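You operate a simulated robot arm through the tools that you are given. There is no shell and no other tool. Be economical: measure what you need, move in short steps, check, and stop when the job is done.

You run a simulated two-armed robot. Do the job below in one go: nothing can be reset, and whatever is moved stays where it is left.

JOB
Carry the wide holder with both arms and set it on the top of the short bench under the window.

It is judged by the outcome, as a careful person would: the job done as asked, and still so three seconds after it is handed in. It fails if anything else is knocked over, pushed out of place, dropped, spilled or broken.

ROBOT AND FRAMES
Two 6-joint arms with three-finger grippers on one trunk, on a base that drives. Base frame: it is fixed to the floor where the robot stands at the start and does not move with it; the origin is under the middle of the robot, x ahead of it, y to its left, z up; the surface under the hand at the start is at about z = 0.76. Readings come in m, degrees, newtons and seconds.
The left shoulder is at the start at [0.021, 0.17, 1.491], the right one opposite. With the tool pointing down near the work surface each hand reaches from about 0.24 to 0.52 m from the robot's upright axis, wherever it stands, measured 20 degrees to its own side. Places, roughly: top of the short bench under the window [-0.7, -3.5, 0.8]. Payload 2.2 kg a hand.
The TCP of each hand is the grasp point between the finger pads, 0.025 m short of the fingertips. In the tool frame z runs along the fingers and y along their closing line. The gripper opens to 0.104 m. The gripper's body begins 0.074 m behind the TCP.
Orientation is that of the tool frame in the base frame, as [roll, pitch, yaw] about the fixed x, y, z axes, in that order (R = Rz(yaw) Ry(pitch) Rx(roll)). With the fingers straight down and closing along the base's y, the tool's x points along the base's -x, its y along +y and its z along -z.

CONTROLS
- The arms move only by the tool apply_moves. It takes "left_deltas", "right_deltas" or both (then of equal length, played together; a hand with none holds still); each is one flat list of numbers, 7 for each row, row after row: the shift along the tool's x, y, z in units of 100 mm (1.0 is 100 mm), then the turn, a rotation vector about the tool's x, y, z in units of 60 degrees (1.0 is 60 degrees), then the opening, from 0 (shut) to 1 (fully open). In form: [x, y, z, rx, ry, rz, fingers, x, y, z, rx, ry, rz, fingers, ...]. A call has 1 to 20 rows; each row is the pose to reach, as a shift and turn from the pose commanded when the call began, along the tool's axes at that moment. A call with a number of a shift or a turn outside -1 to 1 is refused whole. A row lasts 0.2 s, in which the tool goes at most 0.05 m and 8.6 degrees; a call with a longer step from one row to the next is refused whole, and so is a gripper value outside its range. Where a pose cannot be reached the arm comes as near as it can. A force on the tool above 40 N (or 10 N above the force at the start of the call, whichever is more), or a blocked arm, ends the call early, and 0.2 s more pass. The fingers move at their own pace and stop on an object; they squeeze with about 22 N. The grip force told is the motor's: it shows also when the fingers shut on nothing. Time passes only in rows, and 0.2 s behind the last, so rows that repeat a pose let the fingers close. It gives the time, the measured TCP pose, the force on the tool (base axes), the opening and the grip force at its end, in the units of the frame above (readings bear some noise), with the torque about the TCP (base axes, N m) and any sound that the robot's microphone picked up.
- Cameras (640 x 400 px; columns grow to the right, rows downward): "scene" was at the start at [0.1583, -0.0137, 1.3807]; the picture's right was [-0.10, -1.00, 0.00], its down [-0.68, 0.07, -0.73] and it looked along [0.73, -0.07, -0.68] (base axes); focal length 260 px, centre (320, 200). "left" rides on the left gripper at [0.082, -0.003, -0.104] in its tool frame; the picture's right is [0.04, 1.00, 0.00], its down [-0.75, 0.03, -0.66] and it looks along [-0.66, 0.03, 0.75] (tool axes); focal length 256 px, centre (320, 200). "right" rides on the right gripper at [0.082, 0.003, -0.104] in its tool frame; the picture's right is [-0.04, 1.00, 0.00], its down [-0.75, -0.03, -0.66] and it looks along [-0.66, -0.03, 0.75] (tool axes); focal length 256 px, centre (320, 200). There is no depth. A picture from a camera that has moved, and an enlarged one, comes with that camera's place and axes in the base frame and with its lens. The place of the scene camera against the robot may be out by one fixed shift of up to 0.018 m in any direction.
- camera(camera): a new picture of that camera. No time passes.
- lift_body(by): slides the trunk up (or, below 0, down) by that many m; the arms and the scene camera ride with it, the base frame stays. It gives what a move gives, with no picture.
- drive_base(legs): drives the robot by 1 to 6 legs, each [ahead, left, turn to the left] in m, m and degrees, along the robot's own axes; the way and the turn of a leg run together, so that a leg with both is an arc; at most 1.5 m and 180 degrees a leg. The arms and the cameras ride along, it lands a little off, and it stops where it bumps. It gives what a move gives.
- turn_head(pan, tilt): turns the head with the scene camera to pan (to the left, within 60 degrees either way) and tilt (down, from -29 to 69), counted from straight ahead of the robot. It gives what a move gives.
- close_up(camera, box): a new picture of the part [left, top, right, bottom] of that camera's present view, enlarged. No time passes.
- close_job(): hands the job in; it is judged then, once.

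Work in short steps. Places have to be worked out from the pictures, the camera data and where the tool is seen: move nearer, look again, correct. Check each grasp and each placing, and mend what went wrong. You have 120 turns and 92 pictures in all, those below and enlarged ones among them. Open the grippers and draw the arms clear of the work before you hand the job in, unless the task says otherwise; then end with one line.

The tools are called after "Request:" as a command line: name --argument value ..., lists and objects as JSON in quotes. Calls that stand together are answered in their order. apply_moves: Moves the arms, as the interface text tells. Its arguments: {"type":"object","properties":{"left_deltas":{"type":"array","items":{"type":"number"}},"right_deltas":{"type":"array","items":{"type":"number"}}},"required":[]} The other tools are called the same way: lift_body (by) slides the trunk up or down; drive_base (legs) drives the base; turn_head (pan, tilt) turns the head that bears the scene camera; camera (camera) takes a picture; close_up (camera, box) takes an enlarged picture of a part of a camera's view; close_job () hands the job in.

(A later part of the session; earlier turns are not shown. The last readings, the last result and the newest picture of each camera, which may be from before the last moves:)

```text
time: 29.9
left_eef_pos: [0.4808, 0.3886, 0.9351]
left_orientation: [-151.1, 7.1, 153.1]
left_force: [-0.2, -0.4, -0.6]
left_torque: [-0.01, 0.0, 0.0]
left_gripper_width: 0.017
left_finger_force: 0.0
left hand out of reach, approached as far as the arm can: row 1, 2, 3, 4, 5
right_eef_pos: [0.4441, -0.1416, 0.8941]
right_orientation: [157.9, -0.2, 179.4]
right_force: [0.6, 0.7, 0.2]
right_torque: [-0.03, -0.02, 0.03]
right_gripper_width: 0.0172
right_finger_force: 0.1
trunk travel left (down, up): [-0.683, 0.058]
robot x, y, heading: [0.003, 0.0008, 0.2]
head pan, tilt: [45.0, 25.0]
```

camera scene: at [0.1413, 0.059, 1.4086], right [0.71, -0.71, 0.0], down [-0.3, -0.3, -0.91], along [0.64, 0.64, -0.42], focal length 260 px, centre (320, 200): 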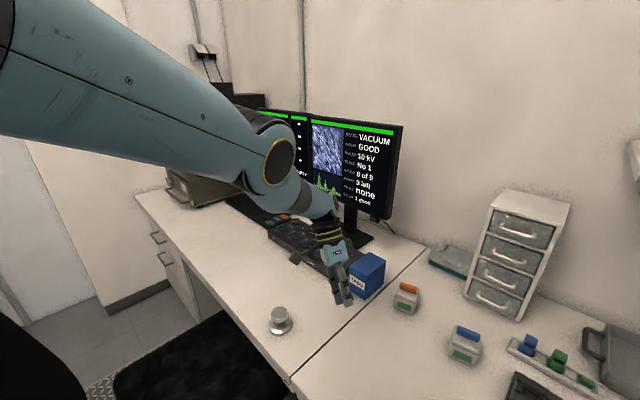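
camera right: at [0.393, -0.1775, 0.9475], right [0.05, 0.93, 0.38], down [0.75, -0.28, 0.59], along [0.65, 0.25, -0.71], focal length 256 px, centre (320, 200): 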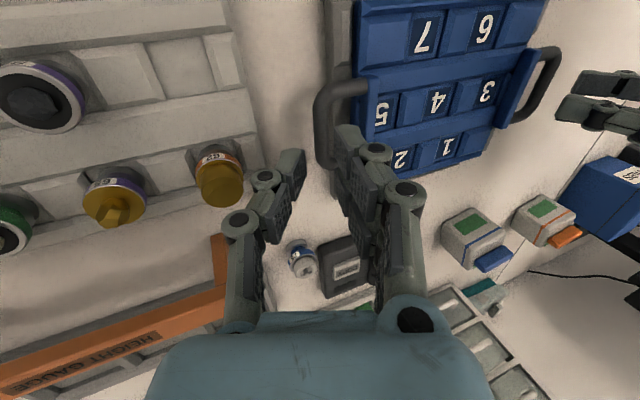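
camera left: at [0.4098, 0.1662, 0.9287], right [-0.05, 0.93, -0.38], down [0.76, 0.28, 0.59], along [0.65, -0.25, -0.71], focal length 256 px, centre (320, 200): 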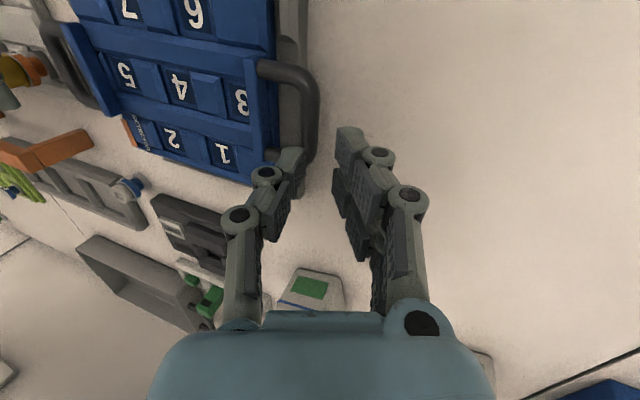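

Both tangential moves keep it straight. The elbow plane has swivelled about 90° (the elbow disk now faces inward), so I'll rotate the hand about the arm's line to swivel it back while pulling inward.

Request:
apply_moves --left_deltas '[0.05, -0.06, -0.05, 0.06, -0.075, -0.06, 0.165, 0.1, -0.12, -0.1, 0.12, -0.15, -0.12, 0.165, 0.15, -0.18, -0.15, 0.18, -0.225, -0.18, 0.165, 0.2, -0.24, -0.2, 0.24, -0.3, -0.24, 0.165, 0.25, -0.3, -0.25, 0.3, -0.37, -0.3, 0.165, 0.3, -0.36, -0.3, 0.36, -0.45, -0.36, 0.165, 0.4, -0.45, -0.4, 0.42, -0.52, -0.42, 0.165, 0.46, -0.56, -0.45, 0.42, -0.52, -0.42, 0.165]'

Request:
camera --camera "scene"

```text
time: 31.7
left_eef_pos: [0.4464, 0.4111, 0.9644]
left_orientation: [-118.1, 11.3, -166.8]
left_force: [-0.3, -0.4, 0.1]
left_torque: [0.0, 0.05, 0.02]
left_gripper_width: 0.0173
left_finger_force: 0.1
left hand out of reach, approached as far as the arm can: row 1, 2, 3, 4, 5, 6, 7, 8
right_eef_pos: [0.4446, -0.143, 0.8939]
right_orientation: [157.9, -0.3, 179.3]
right_force: [-0.2, 0.2, -0.6]
right_torque: [0.0, 0.02, 0.01]
right_gripper_width: 0.0172
right_finger_force: 0.1
trunk travel left (down, up): [-0.683, 0.058]
robot x, y, heading: [-0.0025, 0.0004, 0.2]
head pan, tilt: [45.0, 25.0]
```

```text
61 pictures are left
camera scene: at [0.1414, 0.0593, 1.4086], right [0.71, -0.71, 0.0], down [-0.3, -0.3, -0.91], along [0.64, 0.64, -0.42], focal length 260 px, centre (320, 200)
```

scene: 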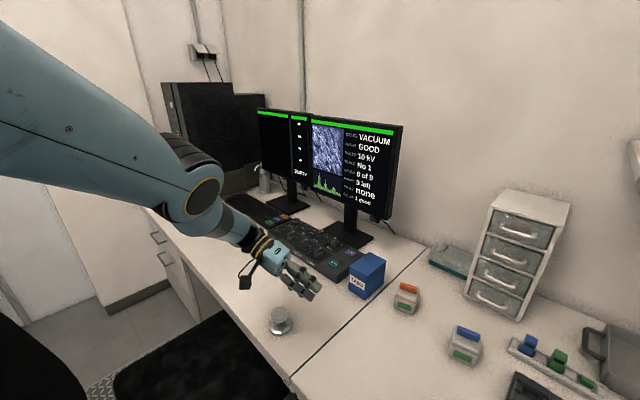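

All data say straight. Perhaps the elbow slipped just past straight and sits at its stop, so I'll stretch outward and down, then pull in.

Request:
apply_moves --left_deltas '[-0.16, 0.29, 0.1, 0, 0, 0, 0.165, -0.32, 0.58, 0.2, 0, 0, 0, 0.165, -0.48, 0.88, 0.29, 0, 0, 0, 0.165, -0.48, 0.88, 0.29, 0, 0, 0, 0.165, -0.19, 0.53, 0.28, 0, 0, 0, 0.165, 0.1, 0.18, 0.26, 0, 0, 0, 0.165, 0.39, -0.17, 0.25, 0, 0, 0, 0.165, 0.67, -0.51, 0.24, 0, 0, 0, 0.165, 0.67, -0.51, 0.24, 0, 0, 0, 0.165]'

```text
time: 33.7
left_eef_pos: [0.4304, 0.388, 0.9332]
left_orientation: [-118.1, 11.1, -166.9]
left_force: [0.7, 0.1, 0.2]
left_torque: [0.0, 0.0, -0.02]
left_gripper_width: 0.0168
left_finger_force: 0.0
left hand out of reach, approached as far as the arm can: row 1, 2, 3, 4, 5, 6, 7, 8, 9
right_eef_pos: [0.4449, -0.142, 0.8951]
right_orientation: [157.9, -0.3, 179.5]
right_force: [-0.3, 0.1, -0.6]
right_torque: [0.04, 0.01, 0.05]
right_gripper_width: 0.0172
right_finger_force: 0.0
trunk travel left (down, up): [-0.683, 0.058]
robot x, y, heading: [0.0002, -0.0011, -0.0]
head pan, tilt: [45.0, 25.0]
```

No change. I'll try the mirror: stretch outward and up, then pull in.

Request:
apply_moves --left_deltas '[-0.27, -0.17, -0.15, 0, 0, 0, 0.165, -0.54, -0.34, -0.3, 0, 0, 0, 0.165, -0.8, -0.51, -0.44, 0, 0, 0, 0.165, -0.8, -0.51, -0.44, 0, 0, 0, 0.165, -0.5, -0.6, -0.35, 0, 0, 0, 0.165, -0.2, -0.7, -0.26, 0, 0, 0, 0.165, 0.1, -0.8, -0.2, 0, 0, 0, 0.165, 0.43, -0.83, -0.13, 0, 0, 0, 0.165, 0.43, -0.83, -0.13, 0, 0, 0, 0.165]'

Request:
camera --camera "scene"

```text
time: 35.7
left_eef_pos: [0.4339, 0.3946, 0.9409]
left_orientation: [-118.2, 11.3, -166.9]
left_force: [0.9, -0.3, 0.0]
left_torque: [-0.02, 0.02, 0.04]
left_gripper_width: 0.017
left_finger_force: 0.1
left hand out of reach, approached as far as the arm can: row 1, 2, 5, 6, 7, 8, 9
right_eef_pos: [0.4455, -0.1418, 0.8945]
right_orientation: [158.0, -0.3, 179.3]
right_force: [-0.2, 0.6, 0.5]
right_torque: [0.03, 0.0, 0.04]
right_gripper_width: 0.0169
right_finger_force: 0.1
trunk travel left (down, up): [-0.683, 0.058]
robot x, y, heading: [0.0001, -0.0001, 0.1]
head pan, tilt: [45.0, 25.0]
```

```text
60 pictures are left
camera scene: at [0.1414, 0.0595, 1.4086], right [0.71, -0.71, 0.0], down [-0.3, -0.3, -0.91], along [0.64, 0.64, -0.42], focal length 260 px, centre (320, 200)
```

scene: 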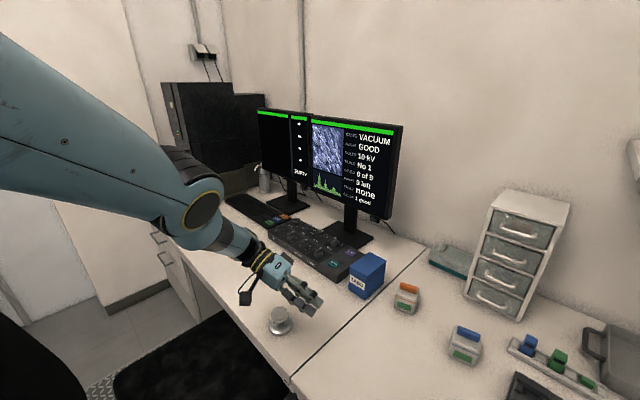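

Rows 3–4 were actually reachable, so the elbow is only just past straight. I'll bring the hand upright first, in the stretched pose and clear of the bench.

Request:
apply_moves --left_deltas '[-0.1, 0, -0.1, -0.12, 0, 0, 0.165, -0.2, 0, -0.2, -0.24, 0, 0, 0.165, -0.3, 0, -0.3, -0.36, 0, 0, 0.165, -0.4, -0.1, -0.4, -0.48, 0, 0, 0.165, -0.5, -0.2, -0.5, -0.6, 0, 0, 0.165, -0.6, -0.3, -0.5, -0.72, 0, 0, 0.165, -0.7, -0.4, -0.5, -0.84, 0, 0, 0.165, -0.8, -0.5, -0.5, -0.96, 0, 0, 0.165, -0.9, -0.6, -0.5, -0.96, 0, 0, 0.165]'

```text
time: 37.7
left_eef_pos: [0.6023, 0.4722, 0.9807]
left_orientation: [-175.8, 11.1, -166.8]
left_force: [-0.1, 0.0, -0.7]
left_torque: [-0.04, -0.08, 0.01]
left_gripper_width: 0.017
left_finger_force: 0.1
left hand out of reach, approached as far as the arm can: row 1, 2, 3, 4, 5, 6, 7, 8, 9
right_eef_pos: [0.4448, -0.1419, 0.8948]
right_orientation: [157.9, -0.4, 179.4]
right_force: [0.0, 0.3, -0.4]
right_torque: [-0.01, -0.04, -0.03]
right_gripper_width: 0.0171
right_finger_force: 0.2
trunk travel left (down, up): [-0.683, 0.058]
robot x, y, heading: [-0.0036, -0.002, -0.2]
head pan, tilt: [45.0, 25.0]
```

The arm is now truly stretched (0.73 m). From here I'll pitch the hand (fingers toward the robot), pull in together, and keep pulling without rotating back.

Request:
apply_moves --left_deltas '[0, 0, 0, 0, 0.13, 0, 0.165, 0.05, 0, 0, 0, 0.26, 0, 0.165, 0.1, 0, 0, 0, 0.39, 0, 0.165, 0.2, -0.1, 0, 0, 0.52, 0, 0.165, 0.4, -0.2, 0, 0, 0.65, 0, 0.165, 0.6, -0.3, 0, 0, 0.78, 0, 0.165, 0.8, -0.4, 0, 0, 0.78, 0, 0.165, 1.0, -0.5, -0.1, 0, 0.78, 0, 0.165, 1.0, -0.6, -0.2, 0, 0.78, 0, 0.165, 1.0, -0.7, -0.3, 0, 0.78, 0, 0.165, 1.0, -0.7, -0.3, 0, 0.78, 0, 0.165]'

Request:
camera --camera "scene"

```text
time: 40.1
left_eef_pos: [0.4631, 0.3815, 1.0171]
left_orientation: [-175.0, -35.5, -170.6]
left_force: [-0.1, -0.7, 0.2]
left_torque: [-0.03, -0.03, 0.03]
left_gripper_width: 0.017
left_finger_force: 0.0
left hand out of reach, approached as far as the arm can: row 1, 2, 3, 4, 5, 6, 7, 8, 9, 10, 11
right_eef_pos: [0.4448, -0.1413, 0.8948]
right_orientation: [157.9, -0.3, 179.5]
right_force: [-0.5, 0.1, 0.4]
right_torque: [-0.02, -0.02, -0.04]
right_gripper_width: 0.0171
right_finger_force: 0.0
trunk travel left (down, up): [-0.683, 0.058]
robot x, y, heading: [0.0009, -0.0, -0.1]
head pan, tilt: [45.0, 25.0]
```

```text
59 pictures are left
camera scene: at [0.141, 0.0595, 1.4086], right [0.71, -0.71, 0.0], down [-0.3, -0.3, -0.91], along [0.64, 0.64, -0.42], focal length 260 px, centre (320, 200)
```

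scene: 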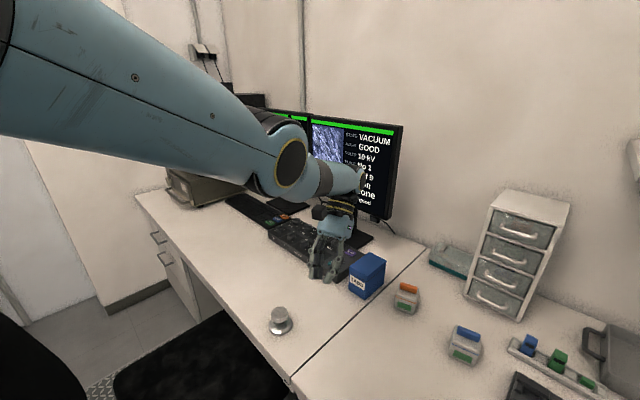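

A visible bend in the elbow now. I'll continue pulling in from here without rotating.

Request:
apply_moves --left_deltas '[0.2, -0.1, 0, 0, 0, 0, 0.165, 0.4, -0.2, 0, 0, 0, 0, 0.165, 0.6, -0.3, 0, 0, 0, 0, 0.165, 0.8, -0.4, 0, 0, 0, 0, 0.165, 1.0, -0.5, 0, 0, 0, 0, 0.165, 1.0, -0.5, 0, 0, 0, 0, 0.165, 1.0, -0.5, 0, 0, 0, 0, 0.165]'

```text
time: 41.7
left_eef_pos: [0.4625, 0.3395, 1.0184]
left_orientation: [-174.9, -35.4, -170.6]
left_force: [0.1, -0.1, -0.7]
left_torque: [0.02, 0.0, 0.0]
left_gripper_width: 0.0173
left_finger_force: 0.0
left hand out of reach, approached as far as the arm can: row 1, 2, 3, 4, 5, 6, 7
right_eef_pos: [0.4438, -0.1423, 0.8941]
right_orientation: [158.0, -0.3, 179.4]
right_force: [0.4, -0.5, 0.2]
right_torque: [-0.01, 0.02, 0.0]
right_gripper_width: 0.0174
right_finger_force: 0.0
trunk travel left (down, up): [-0.683, 0.058]
robot x, y, heading: [0.0015, 0.0018, -0.3]
head pan, tilt: [45.0, 25.0]
```

Still clamped on that side. I'll pitch the other way (fingers forward) and then pull in.

Request:
apply_moves --left_deltas '[0, 0, 0, 0, -0.13, 0, 0.165, -0.1, 0, 0, 0, -0.26, 0, 0.165, -0.2, 0, 0, 0, -0.39, 0, 0.165, -0.2, 0, 0, 0, -0.52, 0, 0.165, -0.2, 0, 0, 0, -0.65, 0, 0.165, -0.2, 0, 0, 0, -0.78, 0, 0.165, -0.2, 0, 0, 0, -0.9, 0, 0.165, -0.2, 0, 0, 0, -1.0, 0, 0.165, 0, 0, 0, 0, -1.0, 0, 0.165, 0.2, 0, 0, 0, -1.0, 0, 0.165, 0.4, 0, 0, 0, -1.0, 0, 0.165, 0.6, 0, 0, 0, -1.0, 0, 0.165, 0.8, 0, 0, 0, -1.0, 0, 0.165, 0.8, 0, 0, 0, -1.0, 0, 0.165]'

Request:
camera --camera "scene"

```text
time: 44.7
left_eef_pos: [0.3989, 0.3267, 1.0664]
left_orientation: [-175.3, 24.4, -165.7]
left_force: [0.4, -0.5, -0.5]
left_torque: [0.01, 0.02, 0.0]
left_gripper_width: 0.0168
left_finger_force: 0.0
left hand out of reach, approached as far as the arm can: row 1
right_eef_pos: [0.4453, -0.1411, 0.8944]
right_orientation: [158.0, -0.2, 179.3]
right_force: [0.0, 0.7, -0.6]
right_torque: [-0.01, 0.03, 0.01]
right_gripper_width: 0.0173
right_finger_force: 0.0
trunk travel left (down, up): [-0.683, 0.058]
robot x, y, heading: [-0.0007, 0.005, 0.2]
head pan, tilt: [45.0, 25.0]
```

```text
58 pictures are left
camera scene: at [0.1414, 0.0594, 1.4086], right [0.71, -0.71, 0.0], down [-0.3, -0.3, -0.91], along [0.64, 0.64, -0.42], focal length 260 px, centre (320, 200)
```

scene: 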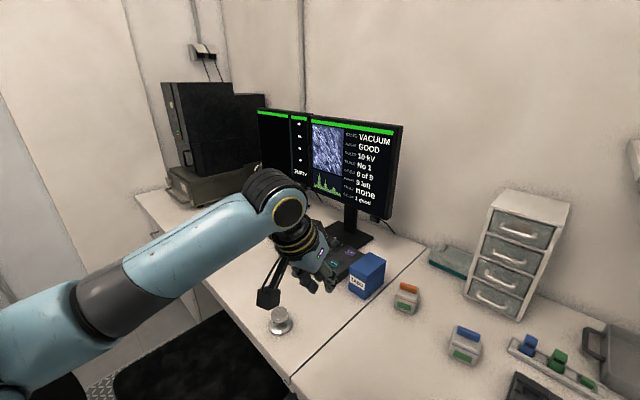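

Freed: the left elbow is back in its normal bent pose. I'll upright the hand and bring it to a comfortable spot, keeping well inside the reach from now on.

Request:
apply_moves --left_deltas '[0.06, -0.17, 0.11, -0.013, 0.07, 0.04, 0.165, 0.13, -0.33, 0.22, -0.026, 0.14, 0.08, 0.165, 0.19, -0.5, 0.33, -0.04, 0.21, 0.12, 0.165, 0.25, -0.67, 0.44, -0.052, 0.27, 0.16, 0.165, 0.32, -0.83, 0.55, -0.065, 0.34, 0.2, 0.165, 0.38, -1.0, 0.65, -0.078, 0.407, 0.238, 0.165, 0.38, -1.0, 0.65, -0.078, 0.407, 0.238, 0.165]'

Request:
turn_head --pan 0 --tilt 60

Request:
camera --camera "scene"

```text
time: 46.3
left_eef_pos: [0.413, 0.2216, 0.999]
left_orientation: [176.6, 0.1, 179.5]
left_force: [0.4, -0.2, -0.2]
left_torque: [0.0, 0.03, -0.01]
left_gripper_width: 0.0175
left_finger_force: 0.0
right_eef_pos: [0.4432, -0.1418, 0.8945]
right_orientation: [157.8, -0.3, 179.3]
right_force: [0.7, 0.6, 0.2]
right_torque: [0.0, 0.0, 0.0]
right_gripper_width: 0.0174
right_finger_force: 0.0
trunk travel left (down, up): [-0.683, 0.058]
robot x, y, heading: [0.0007, 0.0003, -0.1]
head pan, tilt: [45.0, 25.0]
```

```text
time: 47.4
left_eef_pos: [0.4128, 0.2222, 0.9987]
left_orientation: [176.6, 0.0, 179.5]
left_force: [0.4, 0.3, -0.6]
left_torque: [0.02, 0.05, -0.02]
left_gripper_width: 0.0174
left_finger_force: 0.0
right_eef_pos: [0.4453, -0.1425, 0.8954]
right_orientation: [157.8, -0.3, 179.4]
right_force: [-0.6, -0.3, 0.2]
right_torque: [0.0, -0.02, 0.0]
right_gripper_width: 0.0173
right_finger_force: 0.0
trunk travel left (down, up): [-0.683, 0.058]
robot x, y, heading: [0.0007, 0.0001, 0.0]
head pan, tilt: [0.0, 60.0]
```

```text
57 pictures are left
camera scene: at [0.1426, -0.0058, 1.3586], right [0.0, -1.0, 0.0], down [-0.87, 0.0, -0.5], along [0.5, 0.0, -0.87], focal length 260 px, centre (320, 200)
```

scene: 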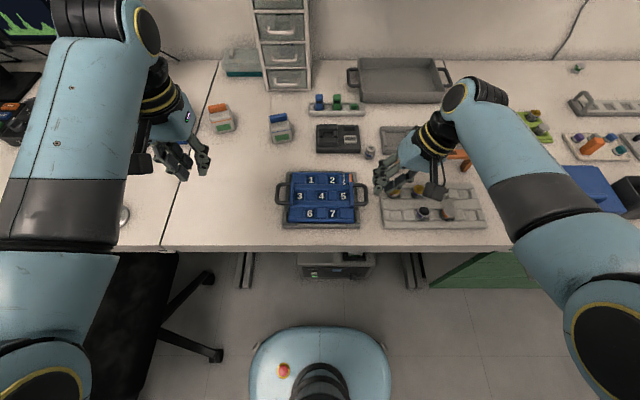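

Everything on the bench is still in place. I'll raise the right hand, then lower the trunk 0.11 m so the grasp is well inside reach.

Request:
apply_moves --right_deltas '[0, 0.13, -0.31, 0, 0, 0, 0.165, 0, 0.26, -0.62, 0, 0, 0, 0.165, 0.1, 0.38, -0.93, 0, 0, 0, 0.165, 0.1, 0.38, -0.93, 0, 0, 0, 0.165]'

Request:
lift_body --by -0.11

```text
time: 48.4
left_eef_pos: [0.414, 0.2219, 0.9994]
left_orientation: [176.6, 0.0, 179.5]
left_force: [0.5, -0.1, 0.4]
left_torque: [-0.01, 0.02, 0.01]
left_gripper_width: 0.0172
left_finger_force: 0.0
right_eef_pos: [0.4348, -0.1416, 0.9938]
right_orientation: [158.0, -0.3, 179.4]
right_force: [-0.4, 0.0, 0.1]
right_torque: [0.0, 0.02, 0.01]
right_gripper_width: 0.0171
right_finger_force: 0.0
trunk travel left (down, up): [-0.683, 0.058]
robot x, y, heading: [-0.0004, -0.0009, -0.0]
head pan, tilt: [0.0, 60.0]
```

```text
time: 49.8
left_eef_pos: [0.414, 0.2208, 0.8898]
left_orientation: [176.6, -0.1, 179.5]
left_force: [0.8, -0.2, 0.0]
left_torque: [-0.01, -0.03, 0.0]
left_gripper_width: 0.0169
left_finger_force: 0.0
right_eef_pos: [0.4352, -0.1421, 0.8831]
right_orientation: [157.9, -0.3, 179.4]
right_force: [-1.0, -0.1, -0.3]
right_torque: [0.03, 0.0, 0.0]
right_gripper_width: 0.0167
right_finger_force: 0.1
trunk travel left (down, up): [-0.573, 0.168]
robot x, y, heading: [-0.0042, -0.0028, 0.0]
head pan, tilt: [0.0, 60.0]
```

Now both go to the pre-grasp poses, leaning 22° inward.

Request:
apply_moves --left_deltas '[-0.1, -0.05, 0, 0.12, 0, 0, 0.165, -0.2, -0.15, 0, 0.24, 0, 0, 0.165, -0.3, -0.3, 0, 0.36, 0, 0, 0.165, -0.45, -0.5, 0, 0.423, 0, 0, 0.165, -0.61, -0.756, 0, 0.423, 0, 0, 0.165, -0.61, -0.756, 0, 0.423, 0, 0, 0.165]' --right_deltas '[-0.1, -0.03, -0.02, 0, 0, 0, 0.165, -0.2, -0.06, -0.04, 0, 0, 0, 0.165, -0.3, -0.09, -0.06, 0, 0, 0, 0.165, -0.4, -0.114, -0.074, 0, 0, 0, 0.165, -0.4, -0.114, -0.074, 0, 0, 0, 0.165, -0.4, -0.114, -0.074, 0, 0, 0, 0.165]'

Request:
close_up --camera "left" --box '[220, 40, 420, 190]'

Request:
close_up --camera "right" --box '[220, 40, 420, 190]'

```text
time: 51.2
left_eef_pos: [0.4757, 0.1451, 0.8843]
left_orientation: [-157.9, 0.0, 179.5]
left_force: [0.0, -0.2, 0.0]
left_torque: [0.0, -0.03, -0.04]
left_gripper_width: 0.0169
left_finger_force: 0.0
right_eef_pos: [0.4749, -0.1553, 0.8867]
right_orientation: [157.8, -0.3, 179.4]
right_force: [0.1, 0.2, 0.9]
right_torque: [0.0, 0.02, 0.03]
right_gripper_width: 0.0173
right_finger_force: 0.1
trunk travel left (down, up): [-0.573, 0.168]
robot x, y, heading: [-0.0017, -0.0007, 0.1]
head pan, tilt: [0.0, 60.0]
```

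```text
2.67 times, centred on (320, 115) of left
camera zoom: at [0.3942, 0.1808, 0.9809], right [-0.03, 0.93, -0.37], down [0.76, 0.27, 0.6], along [0.65, -0.26, -0.71], focal length 683 px, centre (320, 427)
```

zoom: 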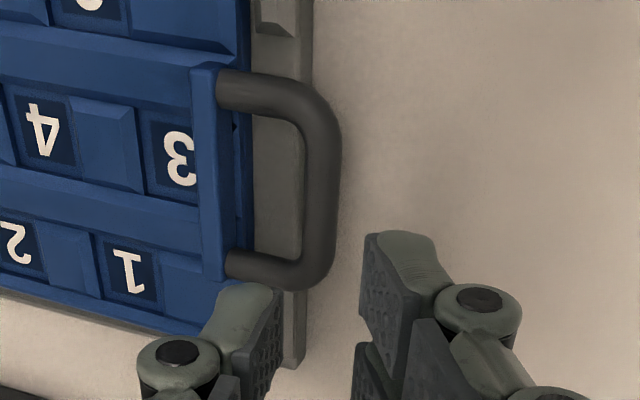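

```text
2.67 times, centred on (320, 115) of right
camera zoom: at [0.3937, -0.1918, 0.9833], right [0.05, 0.93, 0.38], down [0.75, -0.28, 0.59], along [0.65, 0.25, -0.71], focal length 683 px, centre (320, 427)
```

zoom: 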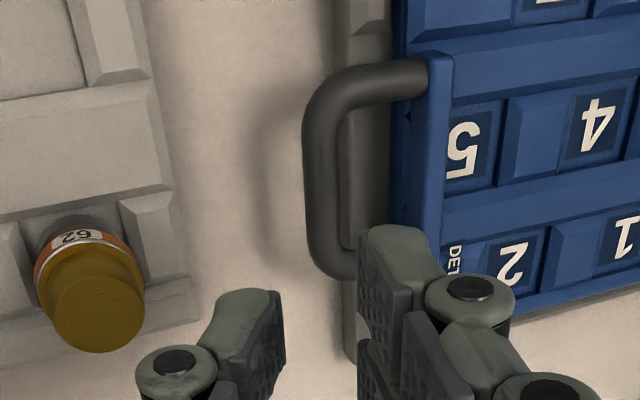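

Well centred, with a small x correction on the right. I'll descend 6 cm along the fingers and recheck.

Request:
apply_moves --left_deltas '[0.02, 0.006, 0.2, 0, 0, 0, 0.18, 0.02, 0.006, 0.4, 0, 0, 0, 0.18, 0.02, 0.006, 0.62, 0, 0, 0, 0.18, 0.02, 0.006, 0.62, 0, 0, 0, 0.18]' --right_deltas '[0.06, 0.006, 0.2, 0, 0, 0, 0.18, 0.06, 0.006, 0.4, 0, 0, 0, 0.18, 0.06, 0.006, 0.62, 0, 0, 0, 0.18, 0.06, 0.006, 0.62, 0, 0, 0, 0.18]'

Request:
close_up --camera "left" --box '[220, 30, 420, 180]'

Request:
close_up --camera "right" --box '[220, 30, 420, 180]'

```text
time: 52.2
left_eef_pos: [0.4726, 0.1213, 0.8262]
left_orientation: [-158.1, 0.0, 179.4]
left_force: [-0.1, -0.4, 0.1]
left_torque: [0.01, 0.01, -0.01]
left_gripper_width: 0.0184
left_finger_force: 0.0
right_eef_pos: [0.4703, -0.1307, 0.8287]
right_orientation: [158.0, -0.4, 179.4]
right_force: [0.9, -0.5, -0.5]
right_torque: [0.0, -0.05, 0.02]
right_gripper_width: 0.0186
right_finger_force: 0.1
trunk travel left (down, up): [-0.573, 0.168]
robot x, y, heading: [-0.0006, -0.0027, -0.2]
head pan, tilt: [0.0, 60.0]
```

```text
2.67 times, centred on (320, 105) of left
camera zoom: at [0.3908, 0.1569, 0.9228], right [-0.03, 0.93, -0.37], down [0.76, 0.27, 0.6], along [0.65, -0.26, -0.71], focal length 683 px, centre (320, 453)
```

zoom: 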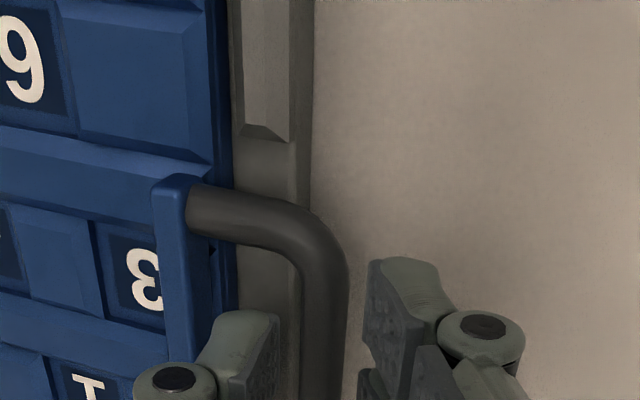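

```text
2.67 times, centred on (320, 105) of right
camera zoom: at [0.3884, -0.1679, 0.9255], right [0.05, 0.93, 0.38], down [0.75, -0.28, 0.59], along [0.65, 0.25, -0.71], focal length 683 px, centre (320, 453)
```

zoom: 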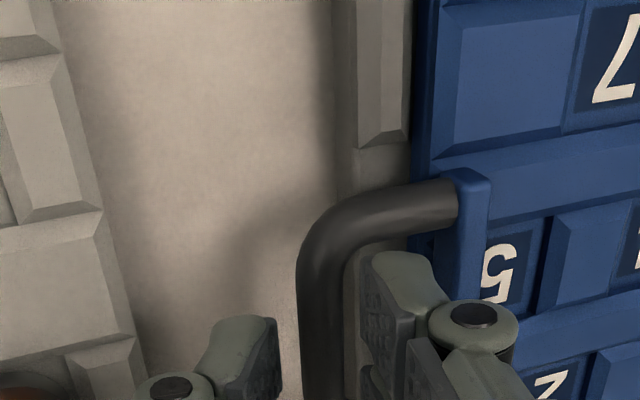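

Both bars are centred to within half a millimetre. The right inner finger sits a bit near the loop's near arm, which explains the earlier contact, so I'll shift it +4 mm in x and do the final descent.

Request:
apply_moves --left_deltas '[0, 0, 0.08, 0, 0, 0, 0.18, 0, 0, 0.16, 0, 0, 0, 0.18, 0, 0, 0.24, 0, 0, 0, 0.18, 0, 0, 0.24, 0, 0, 0, 0.18]' --right_deltas '[-0.04, 0, 0.02, 0, 0, 0, 0.18, -0.04, 0, 0.1, 0, 0, 0, 0.18, -0.04, 0, 0.2, 0, 0, 0, 0.18, -0.04, 0, 0.27, 0, 0, 0, 0.18]'

Request:
close_up --camera "left" --box '[220, 50, 420, 200]'

Request:
close_up --camera "right" --box '[220, 50, 420, 200]'

```text
time: 53.2
left_eef_pos: [0.4688, 0.1123, 0.8046]
left_orientation: [-158.1, 0.2, 179.6]
left_force: [0.6, -0.3, -0.1]
left_torque: [-0.01, -0.01, 0.01]
left_gripper_width: 0.0187
left_finger_force: 0.1
right_eef_pos: [0.477, -0.1224, 0.8086]
right_orientation: [157.8, 0.4, 179.3]
right_force: [5.9, -9.3, 38.3]
right_torque: [1.17, 0.0, -0.06]
right_gripper_width: 0.0257
right_finger_force: 4.3
trunk travel left (down, up): [-0.573, 0.168]
robot x, y, heading: [-0.0006, 0.0007, -0.2]
head pan, tilt: [0.0, 60.0]
```

```text
2.67 times, centred on (320, 125) of left
camera zoom: at [0.3887, 0.1478, 0.9009], right [-0.03, 0.93, -0.37], down [0.76, 0.27, 0.6], along [0.65, -0.26, -0.71], focal length 683 px, centre (320, 400)
```

zoom: 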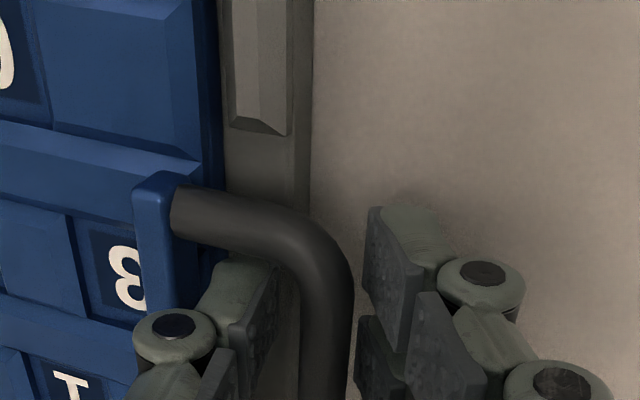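

```text
2.67 times, centred on (320, 125) of right
camera zoom: at [0.3941, -0.1596, 0.9046], right [0.05, 0.92, 0.38], down [0.75, -0.29, 0.6], along [0.66, 0.25, -0.7], focal length 683 px, centre (320, 400)
```

zoom: 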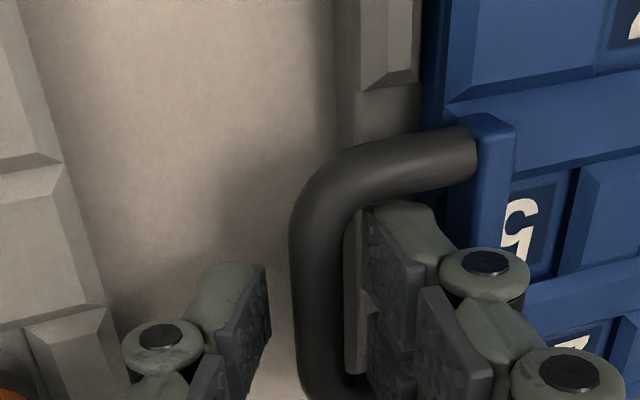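

The right hand's inner knuckle is pressing on the blue side plate (38 N, contact about 3 cm inward of the TCP). I'll back off the right hand and lean it about 10° more so the knuckle clears the plate.

Request:
apply_moves --right_deltas '[0, 0, -0.15, 0, 0, 0, 0.15, 0.0, -0.03, -0.3, 0, 0, 0, 0.15, 0.01, -0.107, -0.361, -0.08, 0, 0, 0.15, 0.01, -0.107, -0.361, -0.163, 0, 0, 0.15, 0.01, -0.107, -0.361, -0.163, 0, 0, 0.15]'

Request:
close_up --camera "right" --box '[200, 20, 440, 200]'

Request:
close_up --camera "left" --box '[200, 20, 440, 200]'

```text
time: 54.4
left_eef_pos: [0.4714, 0.1154, 0.8033]
left_orientation: [-158.2, 0.0, 179.6]
left_force: [0.4, 0.4, -0.3]
left_torque: [0.0, 0.02, 0.01]
left_gripper_width: 0.0187
left_finger_force: 0.1
right_eef_pos: [0.4729, -0.1471, 0.8325]
right_orientation: [148.1, -0.3, 179.4]
right_force: [0.0, 0.1, -0.3]
right_torque: [0.01, -0.02, 0.02]
right_gripper_width: 0.0159
right_finger_force: 0.0
trunk travel left (down, up): [-0.573, 0.168]
robot x, y, heading: [-0.0012, -0.0013, 0.2]
head pan, tilt: [0.0, 60.0]
```

```text
2.22 times, centred on (320, 110) of right
camera zoom: at [0.3908, -0.1997, 0.9219], right [0.05, 0.85, 0.53], down [0.75, -0.38, 0.54], along [0.66, 0.37, -0.66], focal length 569 px, centre (320, 400)
```

zoom: 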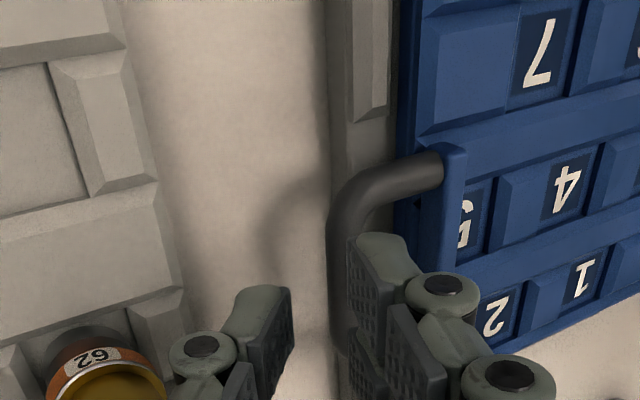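

```text
2.22 times, centred on (320, 110) of left
camera zoom: at [0.3903, 0.1502, 0.8992], right [-0.03, 0.93, -0.37], down [0.76, 0.27, 0.6], along [0.65, -0.26, -0.71], focal length 569 px, centre (320, 400)
```

zoom: 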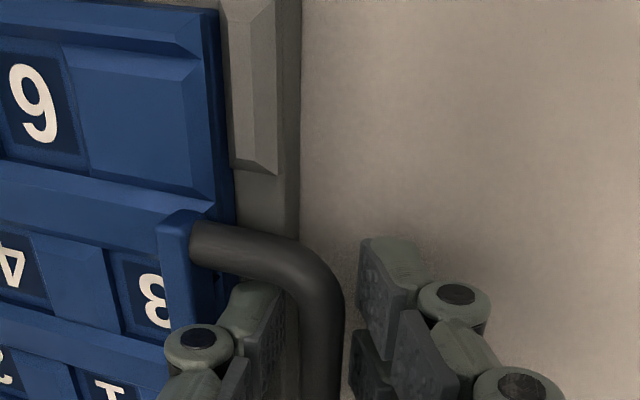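

With the larger lean, the bar is about 8 mm inward of the finger axis. I'll shift and advance halfway, then check.

Request:
apply_moves --right_deltas '[0, 0.08, 0, 0, 0, 0, 0.17, 0, 0.08, 0.08, 0, 0, 0, 0.17, 0, 0.08, 0.16, 0, 0, 0, 0.17, 0, 0.08, 0.16, 0, 0, 0, 0.17]'

Request:
close_up --camera "right" --box '[200, 20, 440, 200]'

```text
time: 55.4
left_eef_pos: [0.4718, 0.1128, 0.803]
left_orientation: [-158.1, 0.0, 179.4]
left_force: [0.8, -0.1, 0.6]
left_torque: [0.01, 0.02, 0.01]
left_gripper_width: 0.0186
left_finger_force: 0.0
right_eef_pos: [0.4732, -0.129, 0.8223]
right_orientation: [148.1, -0.3, 179.5]
right_force: [0.9, -0.6, 0.1]
right_torque: [-0.02, 0.0, 0.04]
right_gripper_width: 0.0176
right_finger_force: 0.0
trunk travel left (down, up): [-0.573, 0.168]
robot x, y, heading: [-0.0021, -0.0028, -0.2]
head pan, tilt: [0.0, 60.0]
```

```text
2.22 times, centred on (320, 110) of right
camera zoom: at [0.391, -0.1835, 0.9132], right [0.05, 0.85, 0.53], down [0.75, -0.38, 0.54], along [0.66, 0.37, -0.66], focal length 569 px, centre (320, 400)
```

zoom: 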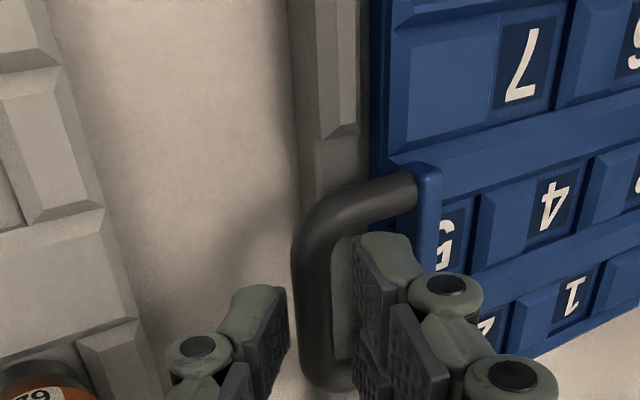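

Shift back 1.5 mm and advance the remaining ~19 mm.

Request:
apply_moves --right_deltas '[0, -0.015, 0, 0, 0, 0, 0.17, 0, -0.015, 0.07, 0, 0, 0, 0.17, 0, -0.015, 0.14, 0, 0, 0, 0.17, 0, -0.015, 0.18, 0, 0, 0, 0.17]'

Request:
close_up --camera "right" --box '[200, 40, 440, 220]'

```text
time: 56.4
left_eef_pos: [0.4704, 0.1124, 0.8032]
left_orientation: [-158.0, 0.1, 179.5]
left_force: [-0.5, 0.0, 0.0]
left_torque: [-0.02, 0.02, -0.01]
left_gripper_width: 0.0186
left_finger_force: 0.1
right_eef_pos: [0.4741, -0.1194, 0.8073]
right_orientation: [147.9, -0.2, 179.4]
right_force: [-1.7, 1.8, 11.0]
right_torque: [0.21, 0.22, -0.09]
right_gripper_width: 0.0248
right_finger_force: 2.7
trunk travel left (down, up): [-0.573, 0.168]
robot x, y, heading: [-0.0014, -0.002, -0.0]
head pan, tilt: [0.0, 60.0]
```

```text
2.22 times, centred on (320, 130) of right
camera zoom: at [0.3915, -0.1734, 0.8981], right [0.05, 0.85, 0.53], down [0.75, -0.38, 0.54], along [0.66, 0.37, -0.66], focal length 569 px, centre (320, 356)
```

zoom: 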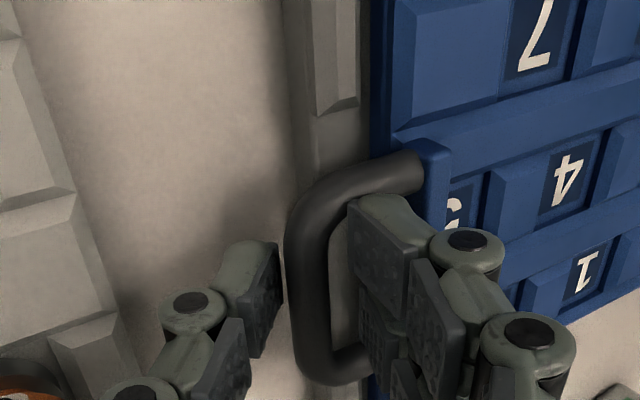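

Fingers straddle both bars; the right inner tip is just touching the ledge (11 N). I'll back the right off 3 mm, then close both grippers.

Request:
apply_moves --left_deltas '[0, 0, 0, 0, 0, 0, 0.18, 0, 0, 0, 0, 0, 0, 0.14, 0, 0, 0, 0, 0, 0, 0.0, 0, 0, 0, 0, 0, 0, 0.0, 0, 0, 0, 0, 0, 0, 0.0]' --right_deltas '[0, 0, -0.03, 0, 0, 0, 0.17, 0, 0, -0.03, 0, 0, 0, 0.14, 0, 0, -0.03, 0, 0, 0, 0.0, 0, 0, -0.03, 0, 0, 0, 0.0, 0, 0, -0.03, 0, 0, 0, 0.0]'

Request:
close_up --camera "left" --box '[200, 40, 440, 220]'

Request:
close_up --camera "right" --box '[200, 40, 440, 220]'

```text
time: 57.6
left_eef_pos: [0.4717, 0.1135, 0.8037]
left_orientation: [-158.1, 0.2, 179.5]
left_force: [2.8, 6.8, 1.9]
left_torque: [0.11, -0.11, -0.12]
left_gripper_width: 0.0063
left_finger_force: 22.4
right_eef_pos: [0.4722, -0.1242, 0.8121]
right_orientation: [148.1, -0.1, 179.4]
right_force: [-1.2, -10.6, 24.7]
right_torque: [0.27, 0.82, 0.44]
right_gripper_width: 0.0151
right_finger_force: 22.0
trunk travel left (down, up): [-0.573, 0.168]
robot x, y, heading: [-0.0025, -0.001, 0.1]
head pan, tilt: [0.0, 60.0]
```

```text
2.22 times, centred on (320, 130) of left
camera zoom: at [0.3893, 0.149, 0.9006], right [-0.03, 0.93, -0.37], down [0.75, 0.27, 0.6], along [0.66, -0.26, -0.71], focal length 569 px, centre (320, 356)
```

zoom: 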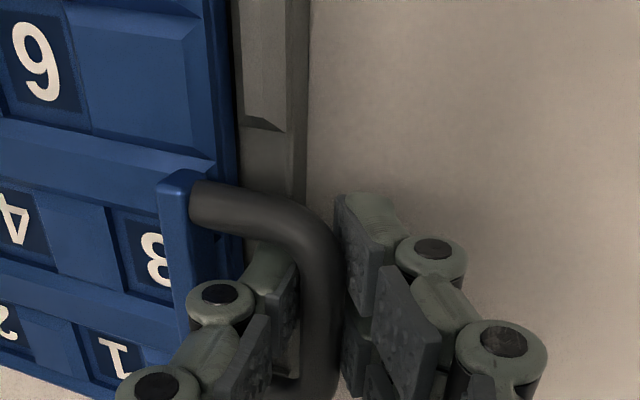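

```text
2.22 times, centred on (320, 130) of right
camera zoom: at [0.391, -0.1772, 0.9011], right [0.05, 0.85, 0.53], down [0.75, -0.38, 0.54], along [0.66, 0.37, -0.66], focal length 569 px, centre (320, 356)
```

zoom: 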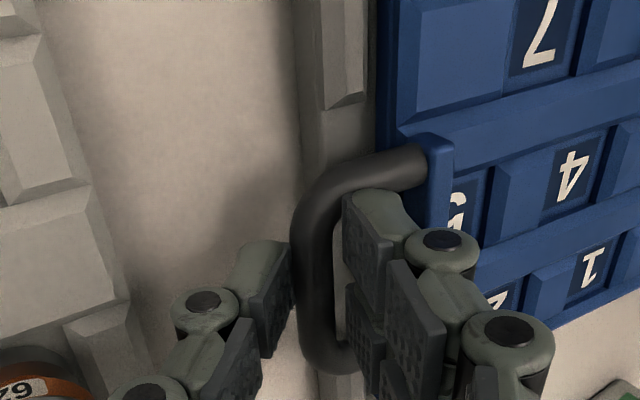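

The right closed badly (15 mm, 25 N upward) with its inner finger jammed near the loop's near bend. I'll reopen the right hand, back off, shift it 12 mm in +x and look; the left stays closed on its bar.

Request:
apply_moves --left_deltas '[0, 0, 0, 0, 0, 0, 0, 0, 0, 0, 0, 0, 0, 0, 0, 0, 0, 0, 0, 0, 0, 0, 0, 0, 0, 0, 0, 0]' --right_deltas '[0, 0, 0, 0, 0, 0, 0.17, 0, 0, -0.12, 0, 0, 0, 0.17, -0.06, 0, -0.25, 0, 0, 0, 0.17, -0.12, 0, -0.25, 0, 0, 0, 0.17]'

Request:
camera --camera "right"

Request:
close_up --camera "scene" --box '[220, 130, 440, 250]'

```text
time: 58.6
left_eef_pos: [0.4713, 0.1134, 0.8023]
left_orientation: [-158.0, 0.0, 179.6]
left_force: [-0.3, -1.1, -0.2]
left_torque: [0.07, -0.05, -0.11]
left_gripper_width: 0.0061
left_finger_force: 21.7
right_eef_pos: [0.485, -0.1369, 0.8299]
right_orientation: [148.1, -0.3, 179.3]
right_force: [-0.9, 0.1, -0.2]
right_torque: [-0.02, 0.02, 0.06]
right_gripper_width: 0.0177
right_finger_force: 0.0
trunk travel left (down, up): [-0.573, 0.168]
robot x, y, heading: [-0.001, -0.0006, -0.1]
head pan, tilt: [0.0, 60.0]
```

```text
44 pictures are left
camera right: at [0.4031, -0.1893, 0.9212], right [0.05, 0.85, 0.53], down [0.75, -0.38, 0.54], along [0.66, 0.37, -0.66], focal length 256 px, centre (320, 200)
```

right: 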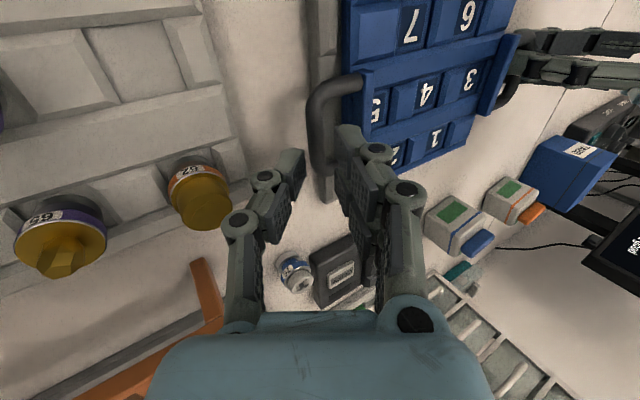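

```text
2.91 times, centred on (330, 190) of scene
camera zoom: at [0.1432, -0.0059, 1.2481], right [0.0, -1.0, 0.0], down [-0.87, 0.0, -0.5], along [0.5, 0.0, -0.87], focal length 755 px, centre (291, 229)
```

zoom: 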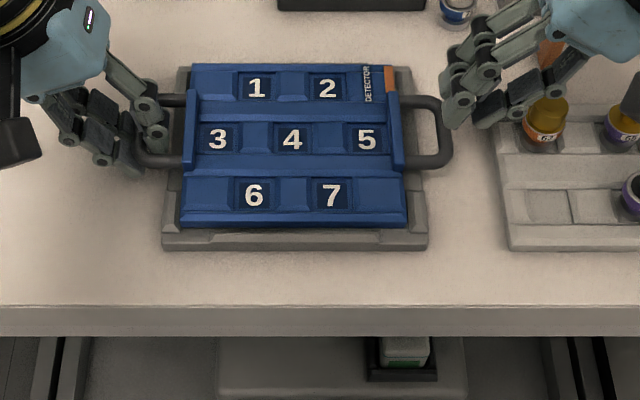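

Comparing scene and wrist views: each gripper's fingers are staggered in x, so the left grip sits on the near bend. I'll reopen the left and shift it +10 mm in x, and advance the right a little with a small centring shift.

Request:
apply_moves --left_deltas '[0, 0, 0, 0, 0, 0, 0.17, 0, 0, 0, 0, 0, 0, 0.17, -0.05, 0, 0, 0, 0, 0, 0.17, -0.1, 0, 0, 0, 0, 0, 0.17, -0.1, 0, 0, 0, 0, 0, 0.17]' --right_deltas '[0, 0.015, 0, 0, 0, 0, 0.17, 0, 0.015, 0.04, 0, 0, 0, 0.17, 0, 0.015, 0.08, 0, 0, 0, 0.17, 0, 0.015, 0.08, 0, 0, 0, 0.17, 0, 0.015, 0.08, 0, 0, 0, 0.17]'

Request:
close_up --camera "right" --box '[240, 50, 400, 190]'

Request:
close_up --camera "left" --box '[240, 50, 400, 190]'

```text
time: 59.8
left_eef_pos: [0.4818, 0.1146, 0.8032]
left_orientation: [-157.9, -0.1, 179.5]
left_force: [-0.5, 0.0, 1.0]
left_torque: [0.03, 0.02, -0.02]
left_gripper_width: 0.0177
left_finger_force: 0.0
right_eef_pos: [0.4855, -0.1319, 0.8257]
right_orientation: [148.1, -0.3, 179.5]
right_force: [0.5, 0.2, -0.6]
right_torque: [-0.02, 0.03, 0.01]
right_gripper_width: 0.0178
right_finger_force: 0.2
trunk travel left (down, up): [-0.573, 0.168]
robot x, y, heading: [-0.0019, -0.0023, -0.0]
head pan, tilt: [0.0, 60.0]
```

```text
2.86 times, centred on (320, 120) of right
camera zoom: at [0.403, -0.1845, 0.9156], right [0.05, 0.85, 0.53], down [0.75, -0.38, 0.54], along [0.66, 0.37, -0.66], focal length 731 px, centre (320, 429)
```

zoom: 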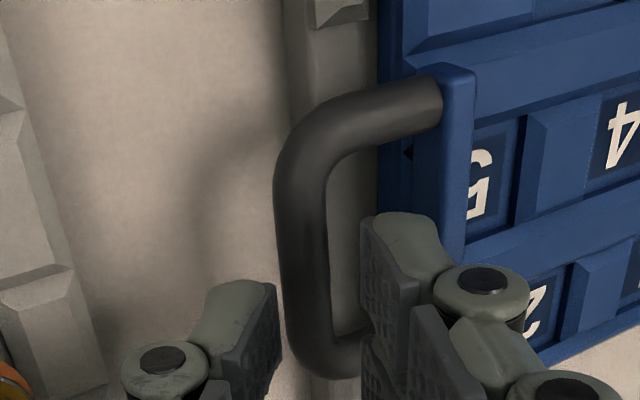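

```text
2.86 times, centred on (320, 120) of left
camera zoom: at [0.4003, 0.1496, 0.8997], right [-0.03, 0.93, -0.37], down [0.76, 0.27, 0.6], along [0.65, -0.26, -0.71], focal length 731 px, centre (320, 429)
```

zoom: 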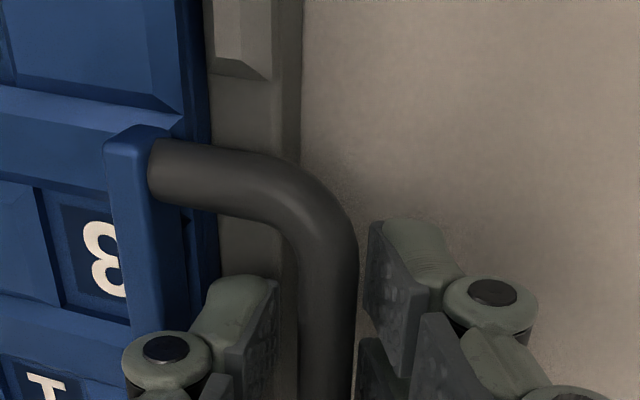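

The left is well centred. The right needs a 3 mm outward shift; then I'll advance the final 17 mm.

Request:
apply_moves --right_deltas '[0.02, -0.03, 0, 0, 0, 0, 0.175, 0.02, -0.03, 0.06, 0, 0, 0, 0.175, 0.02, -0.03, 0.12, 0, 0, 0, 0.175, 0.02, -0.03, 0.17, 0, 0, 0, 0.175]'

Request:
close_up --camera "right" --box '[240, 60, 400, 200]'

```text
time: 60.8
left_eef_pos: [0.4821, 0.1144, 0.8027]
left_orientation: [-158.0, 0.0, 179.5]
left_force: [0.3, -0.6, 0.2]
left_torque: [-0.02, -0.03, -0.02]
left_gripper_width: 0.0176
left_finger_force: 0.1
right_eef_pos: [0.4812, -0.1246, 0.81]
right_orientation: [148.0, -0.3, 179.5]
right_force: [-2.8, 0.6, 3.4]
right_torque: [0.07, -0.02, 0.08]
right_gripper_width: 0.0188
right_finger_force: 1.1
trunk travel left (down, up): [-0.573, 0.168]
robot x, y, heading: [0.001, 0.0007, 0.2]
head pan, tilt: [0.0, 60.0]
```

```text
2.86 times, centred on (320, 130) of right
camera zoom: at [0.4002, -0.1769, 0.8993], right [0.05, 0.85, 0.53], down [0.75, -0.38, 0.54], along [0.66, 0.37, -0.66], focal length 731 px, centre (320, 400)
```

zoom: 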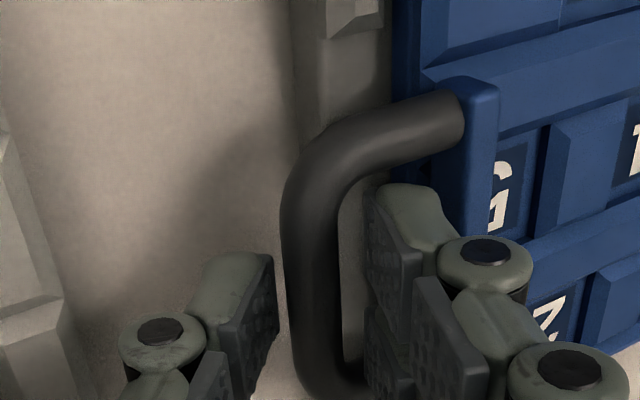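

Now only 3 N of contact and a good straddle. I'll ease back 2 mm and close both grippers.

Request:
apply_moves --left_deltas '[0, 0, 0, 0, 0, 0, 0.17, 0, 0, 0, 0, 0, 0, 0.12, 0, 0, 0, 0, 0, 0, 0.05, 0, 0, 0, 0, 0, 0, 0.0, 0, 0, 0, 0, 0, 0, 0.0]' --right_deltas '[0, -0.015, -0.02, 0, 0, 0, 0.17, 0, -0.015, -0.02, 0, 0, 0, 0.12, 0, -0.015, -0.02, 0, 0, 0, 0.05, 0, -0.015, -0.02, 0, 0, 0, 0.0, 0, -0.015, -0.02, 0, 0, 0, 0.0]'

Request:
close_up --camera "right" --box '[240, 60, 400, 200]'

Request:
close_up --camera "left" --box '[240, 60, 400, 200]'

```text
time: 62.0
left_eef_pos: [0.4807, 0.1116, 0.8036]
left_orientation: [-157.9, 0.1, 179.4]
left_force: [2.7, -12.1, -0.1]
left_torque: [-0.16, 0.08, -0.05]
left_gripper_width: 0.0082
left_finger_force: 22.0
right_eef_pos: [0.4808, -0.1253, 0.8114]
right_orientation: [148.0, -0.3, 179.5]
right_force: [-7.8, 10.9, 8.1]
right_torque: [0.38, -0.27, 0.65]
right_gripper_width: 0.0141
right_finger_force: 21.8
trunk travel left (down, up): [-0.573, 0.168]
robot x, y, heading: [-0.0009, 0.0009, -0.1]
head pan, tilt: [0.0, 60.0]
```

```text
2.86 times, centred on (320, 130) of right
camera zoom: at [0.4, -0.1795, 0.9006], right [0.05, 0.85, 0.53], down [0.75, -0.38, 0.54], along [0.66, 0.37, -0.66], focal length 731 px, centre (320, 400)
```

zoom: 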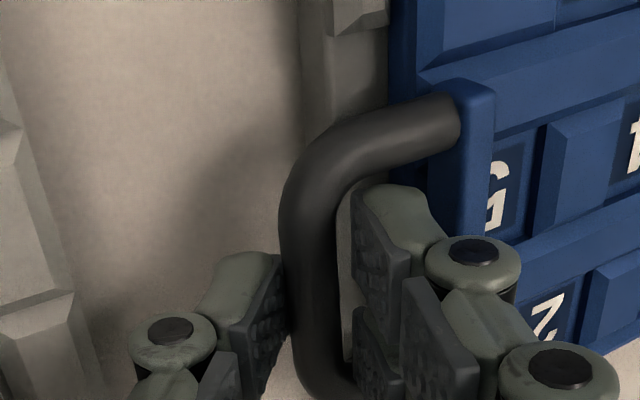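

```text
2.86 times, centred on (320, 130) of left
camera zoom: at [0.3996, 0.1486, 0.9003], right [-0.03, 0.93, -0.38], down [0.76, 0.27, 0.6], along [0.65, -0.27, -0.71], focal length 731 px, centre (320, 400)
```

zoom: 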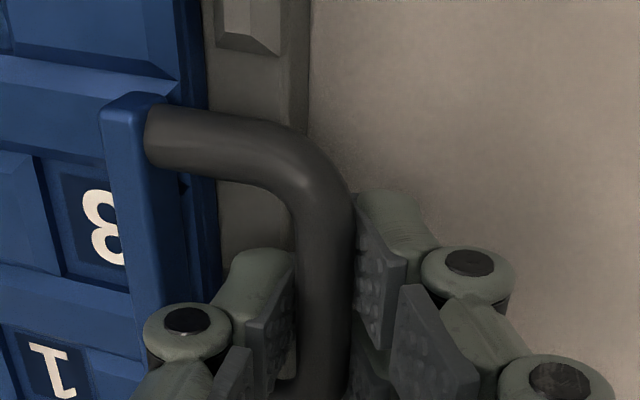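

Both grips report 22 N on the handle bars. I'll test-lift 2 cm vertically with both hands together.

Request:
apply_moves --left_deltas '[0, -0.019, -0.046, 0, 0, 0, 0, 0, -0.037, -0.093, 0, 0, 0, 0, 0, -0.056, -0.139, 0, 0, 0, 0, 0, -0.075, -0.185, 0, 0, 0, 0, 0, -0.075, -0.185, 0, 0, 0, 0]' --right_deltas '[0, 0.0265, -0.042, 0, 0, 0, 0, 0, 0.053, -0.085, 0, 0, 0, 0, 0, 0.08, -0.127, 0, 0, 0, 0, 0, 0.106, -0.17, 0, 0, 0, 0, 0, 0.106, -0.17, 0, 0, 0, 0]'

Request:
close_up --camera "scene" --box '[220, 130, 440, 250]'

```text
time: 63.2
left_eef_pos: [0.4807, 0.1148, 0.8221]
left_orientation: [-158.1, 0.1, 179.6]
left_force: [0.2, 0.4, -2.2]
left_torque: [0.04, 0.16, -0.11]
left_gripper_width: 0.0077
left_finger_force: 22.0
right_eef_pos: [0.4827, -0.1274, 0.8294]
right_orientation: [148.0, -0.3, 179.4]
right_force: [0.6, -0.4, -0.5]
right_torque: [0.0, 0.01, 0.01]
right_gripper_width: 0.0
right_finger_force: 21.9
trunk travel left (down, up): [-0.573, 0.168]
robot x, y, heading: [0.0011, 0.0, 0.1]
head pan, tilt: [0.0, 60.0]
```

```text
2.91 times, centred on (330, 190) of scene
camera zoom: at [0.1432, -0.0057, 1.2482], right [0.0, -1.0, 0.0], down [-0.87, 0.0, -0.5], along [0.5, 0.0, -0.87], focal length 755 px, centre (291, 229)
```

zoom: 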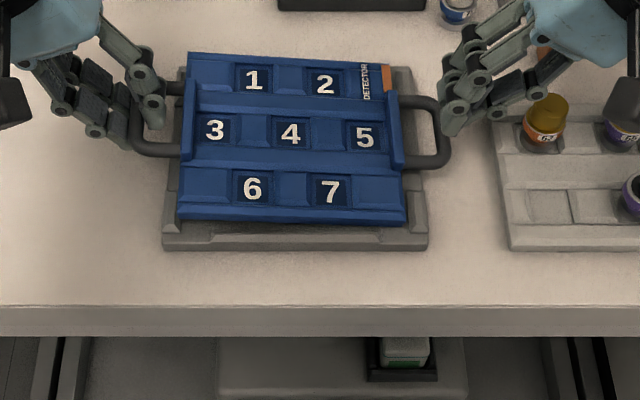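

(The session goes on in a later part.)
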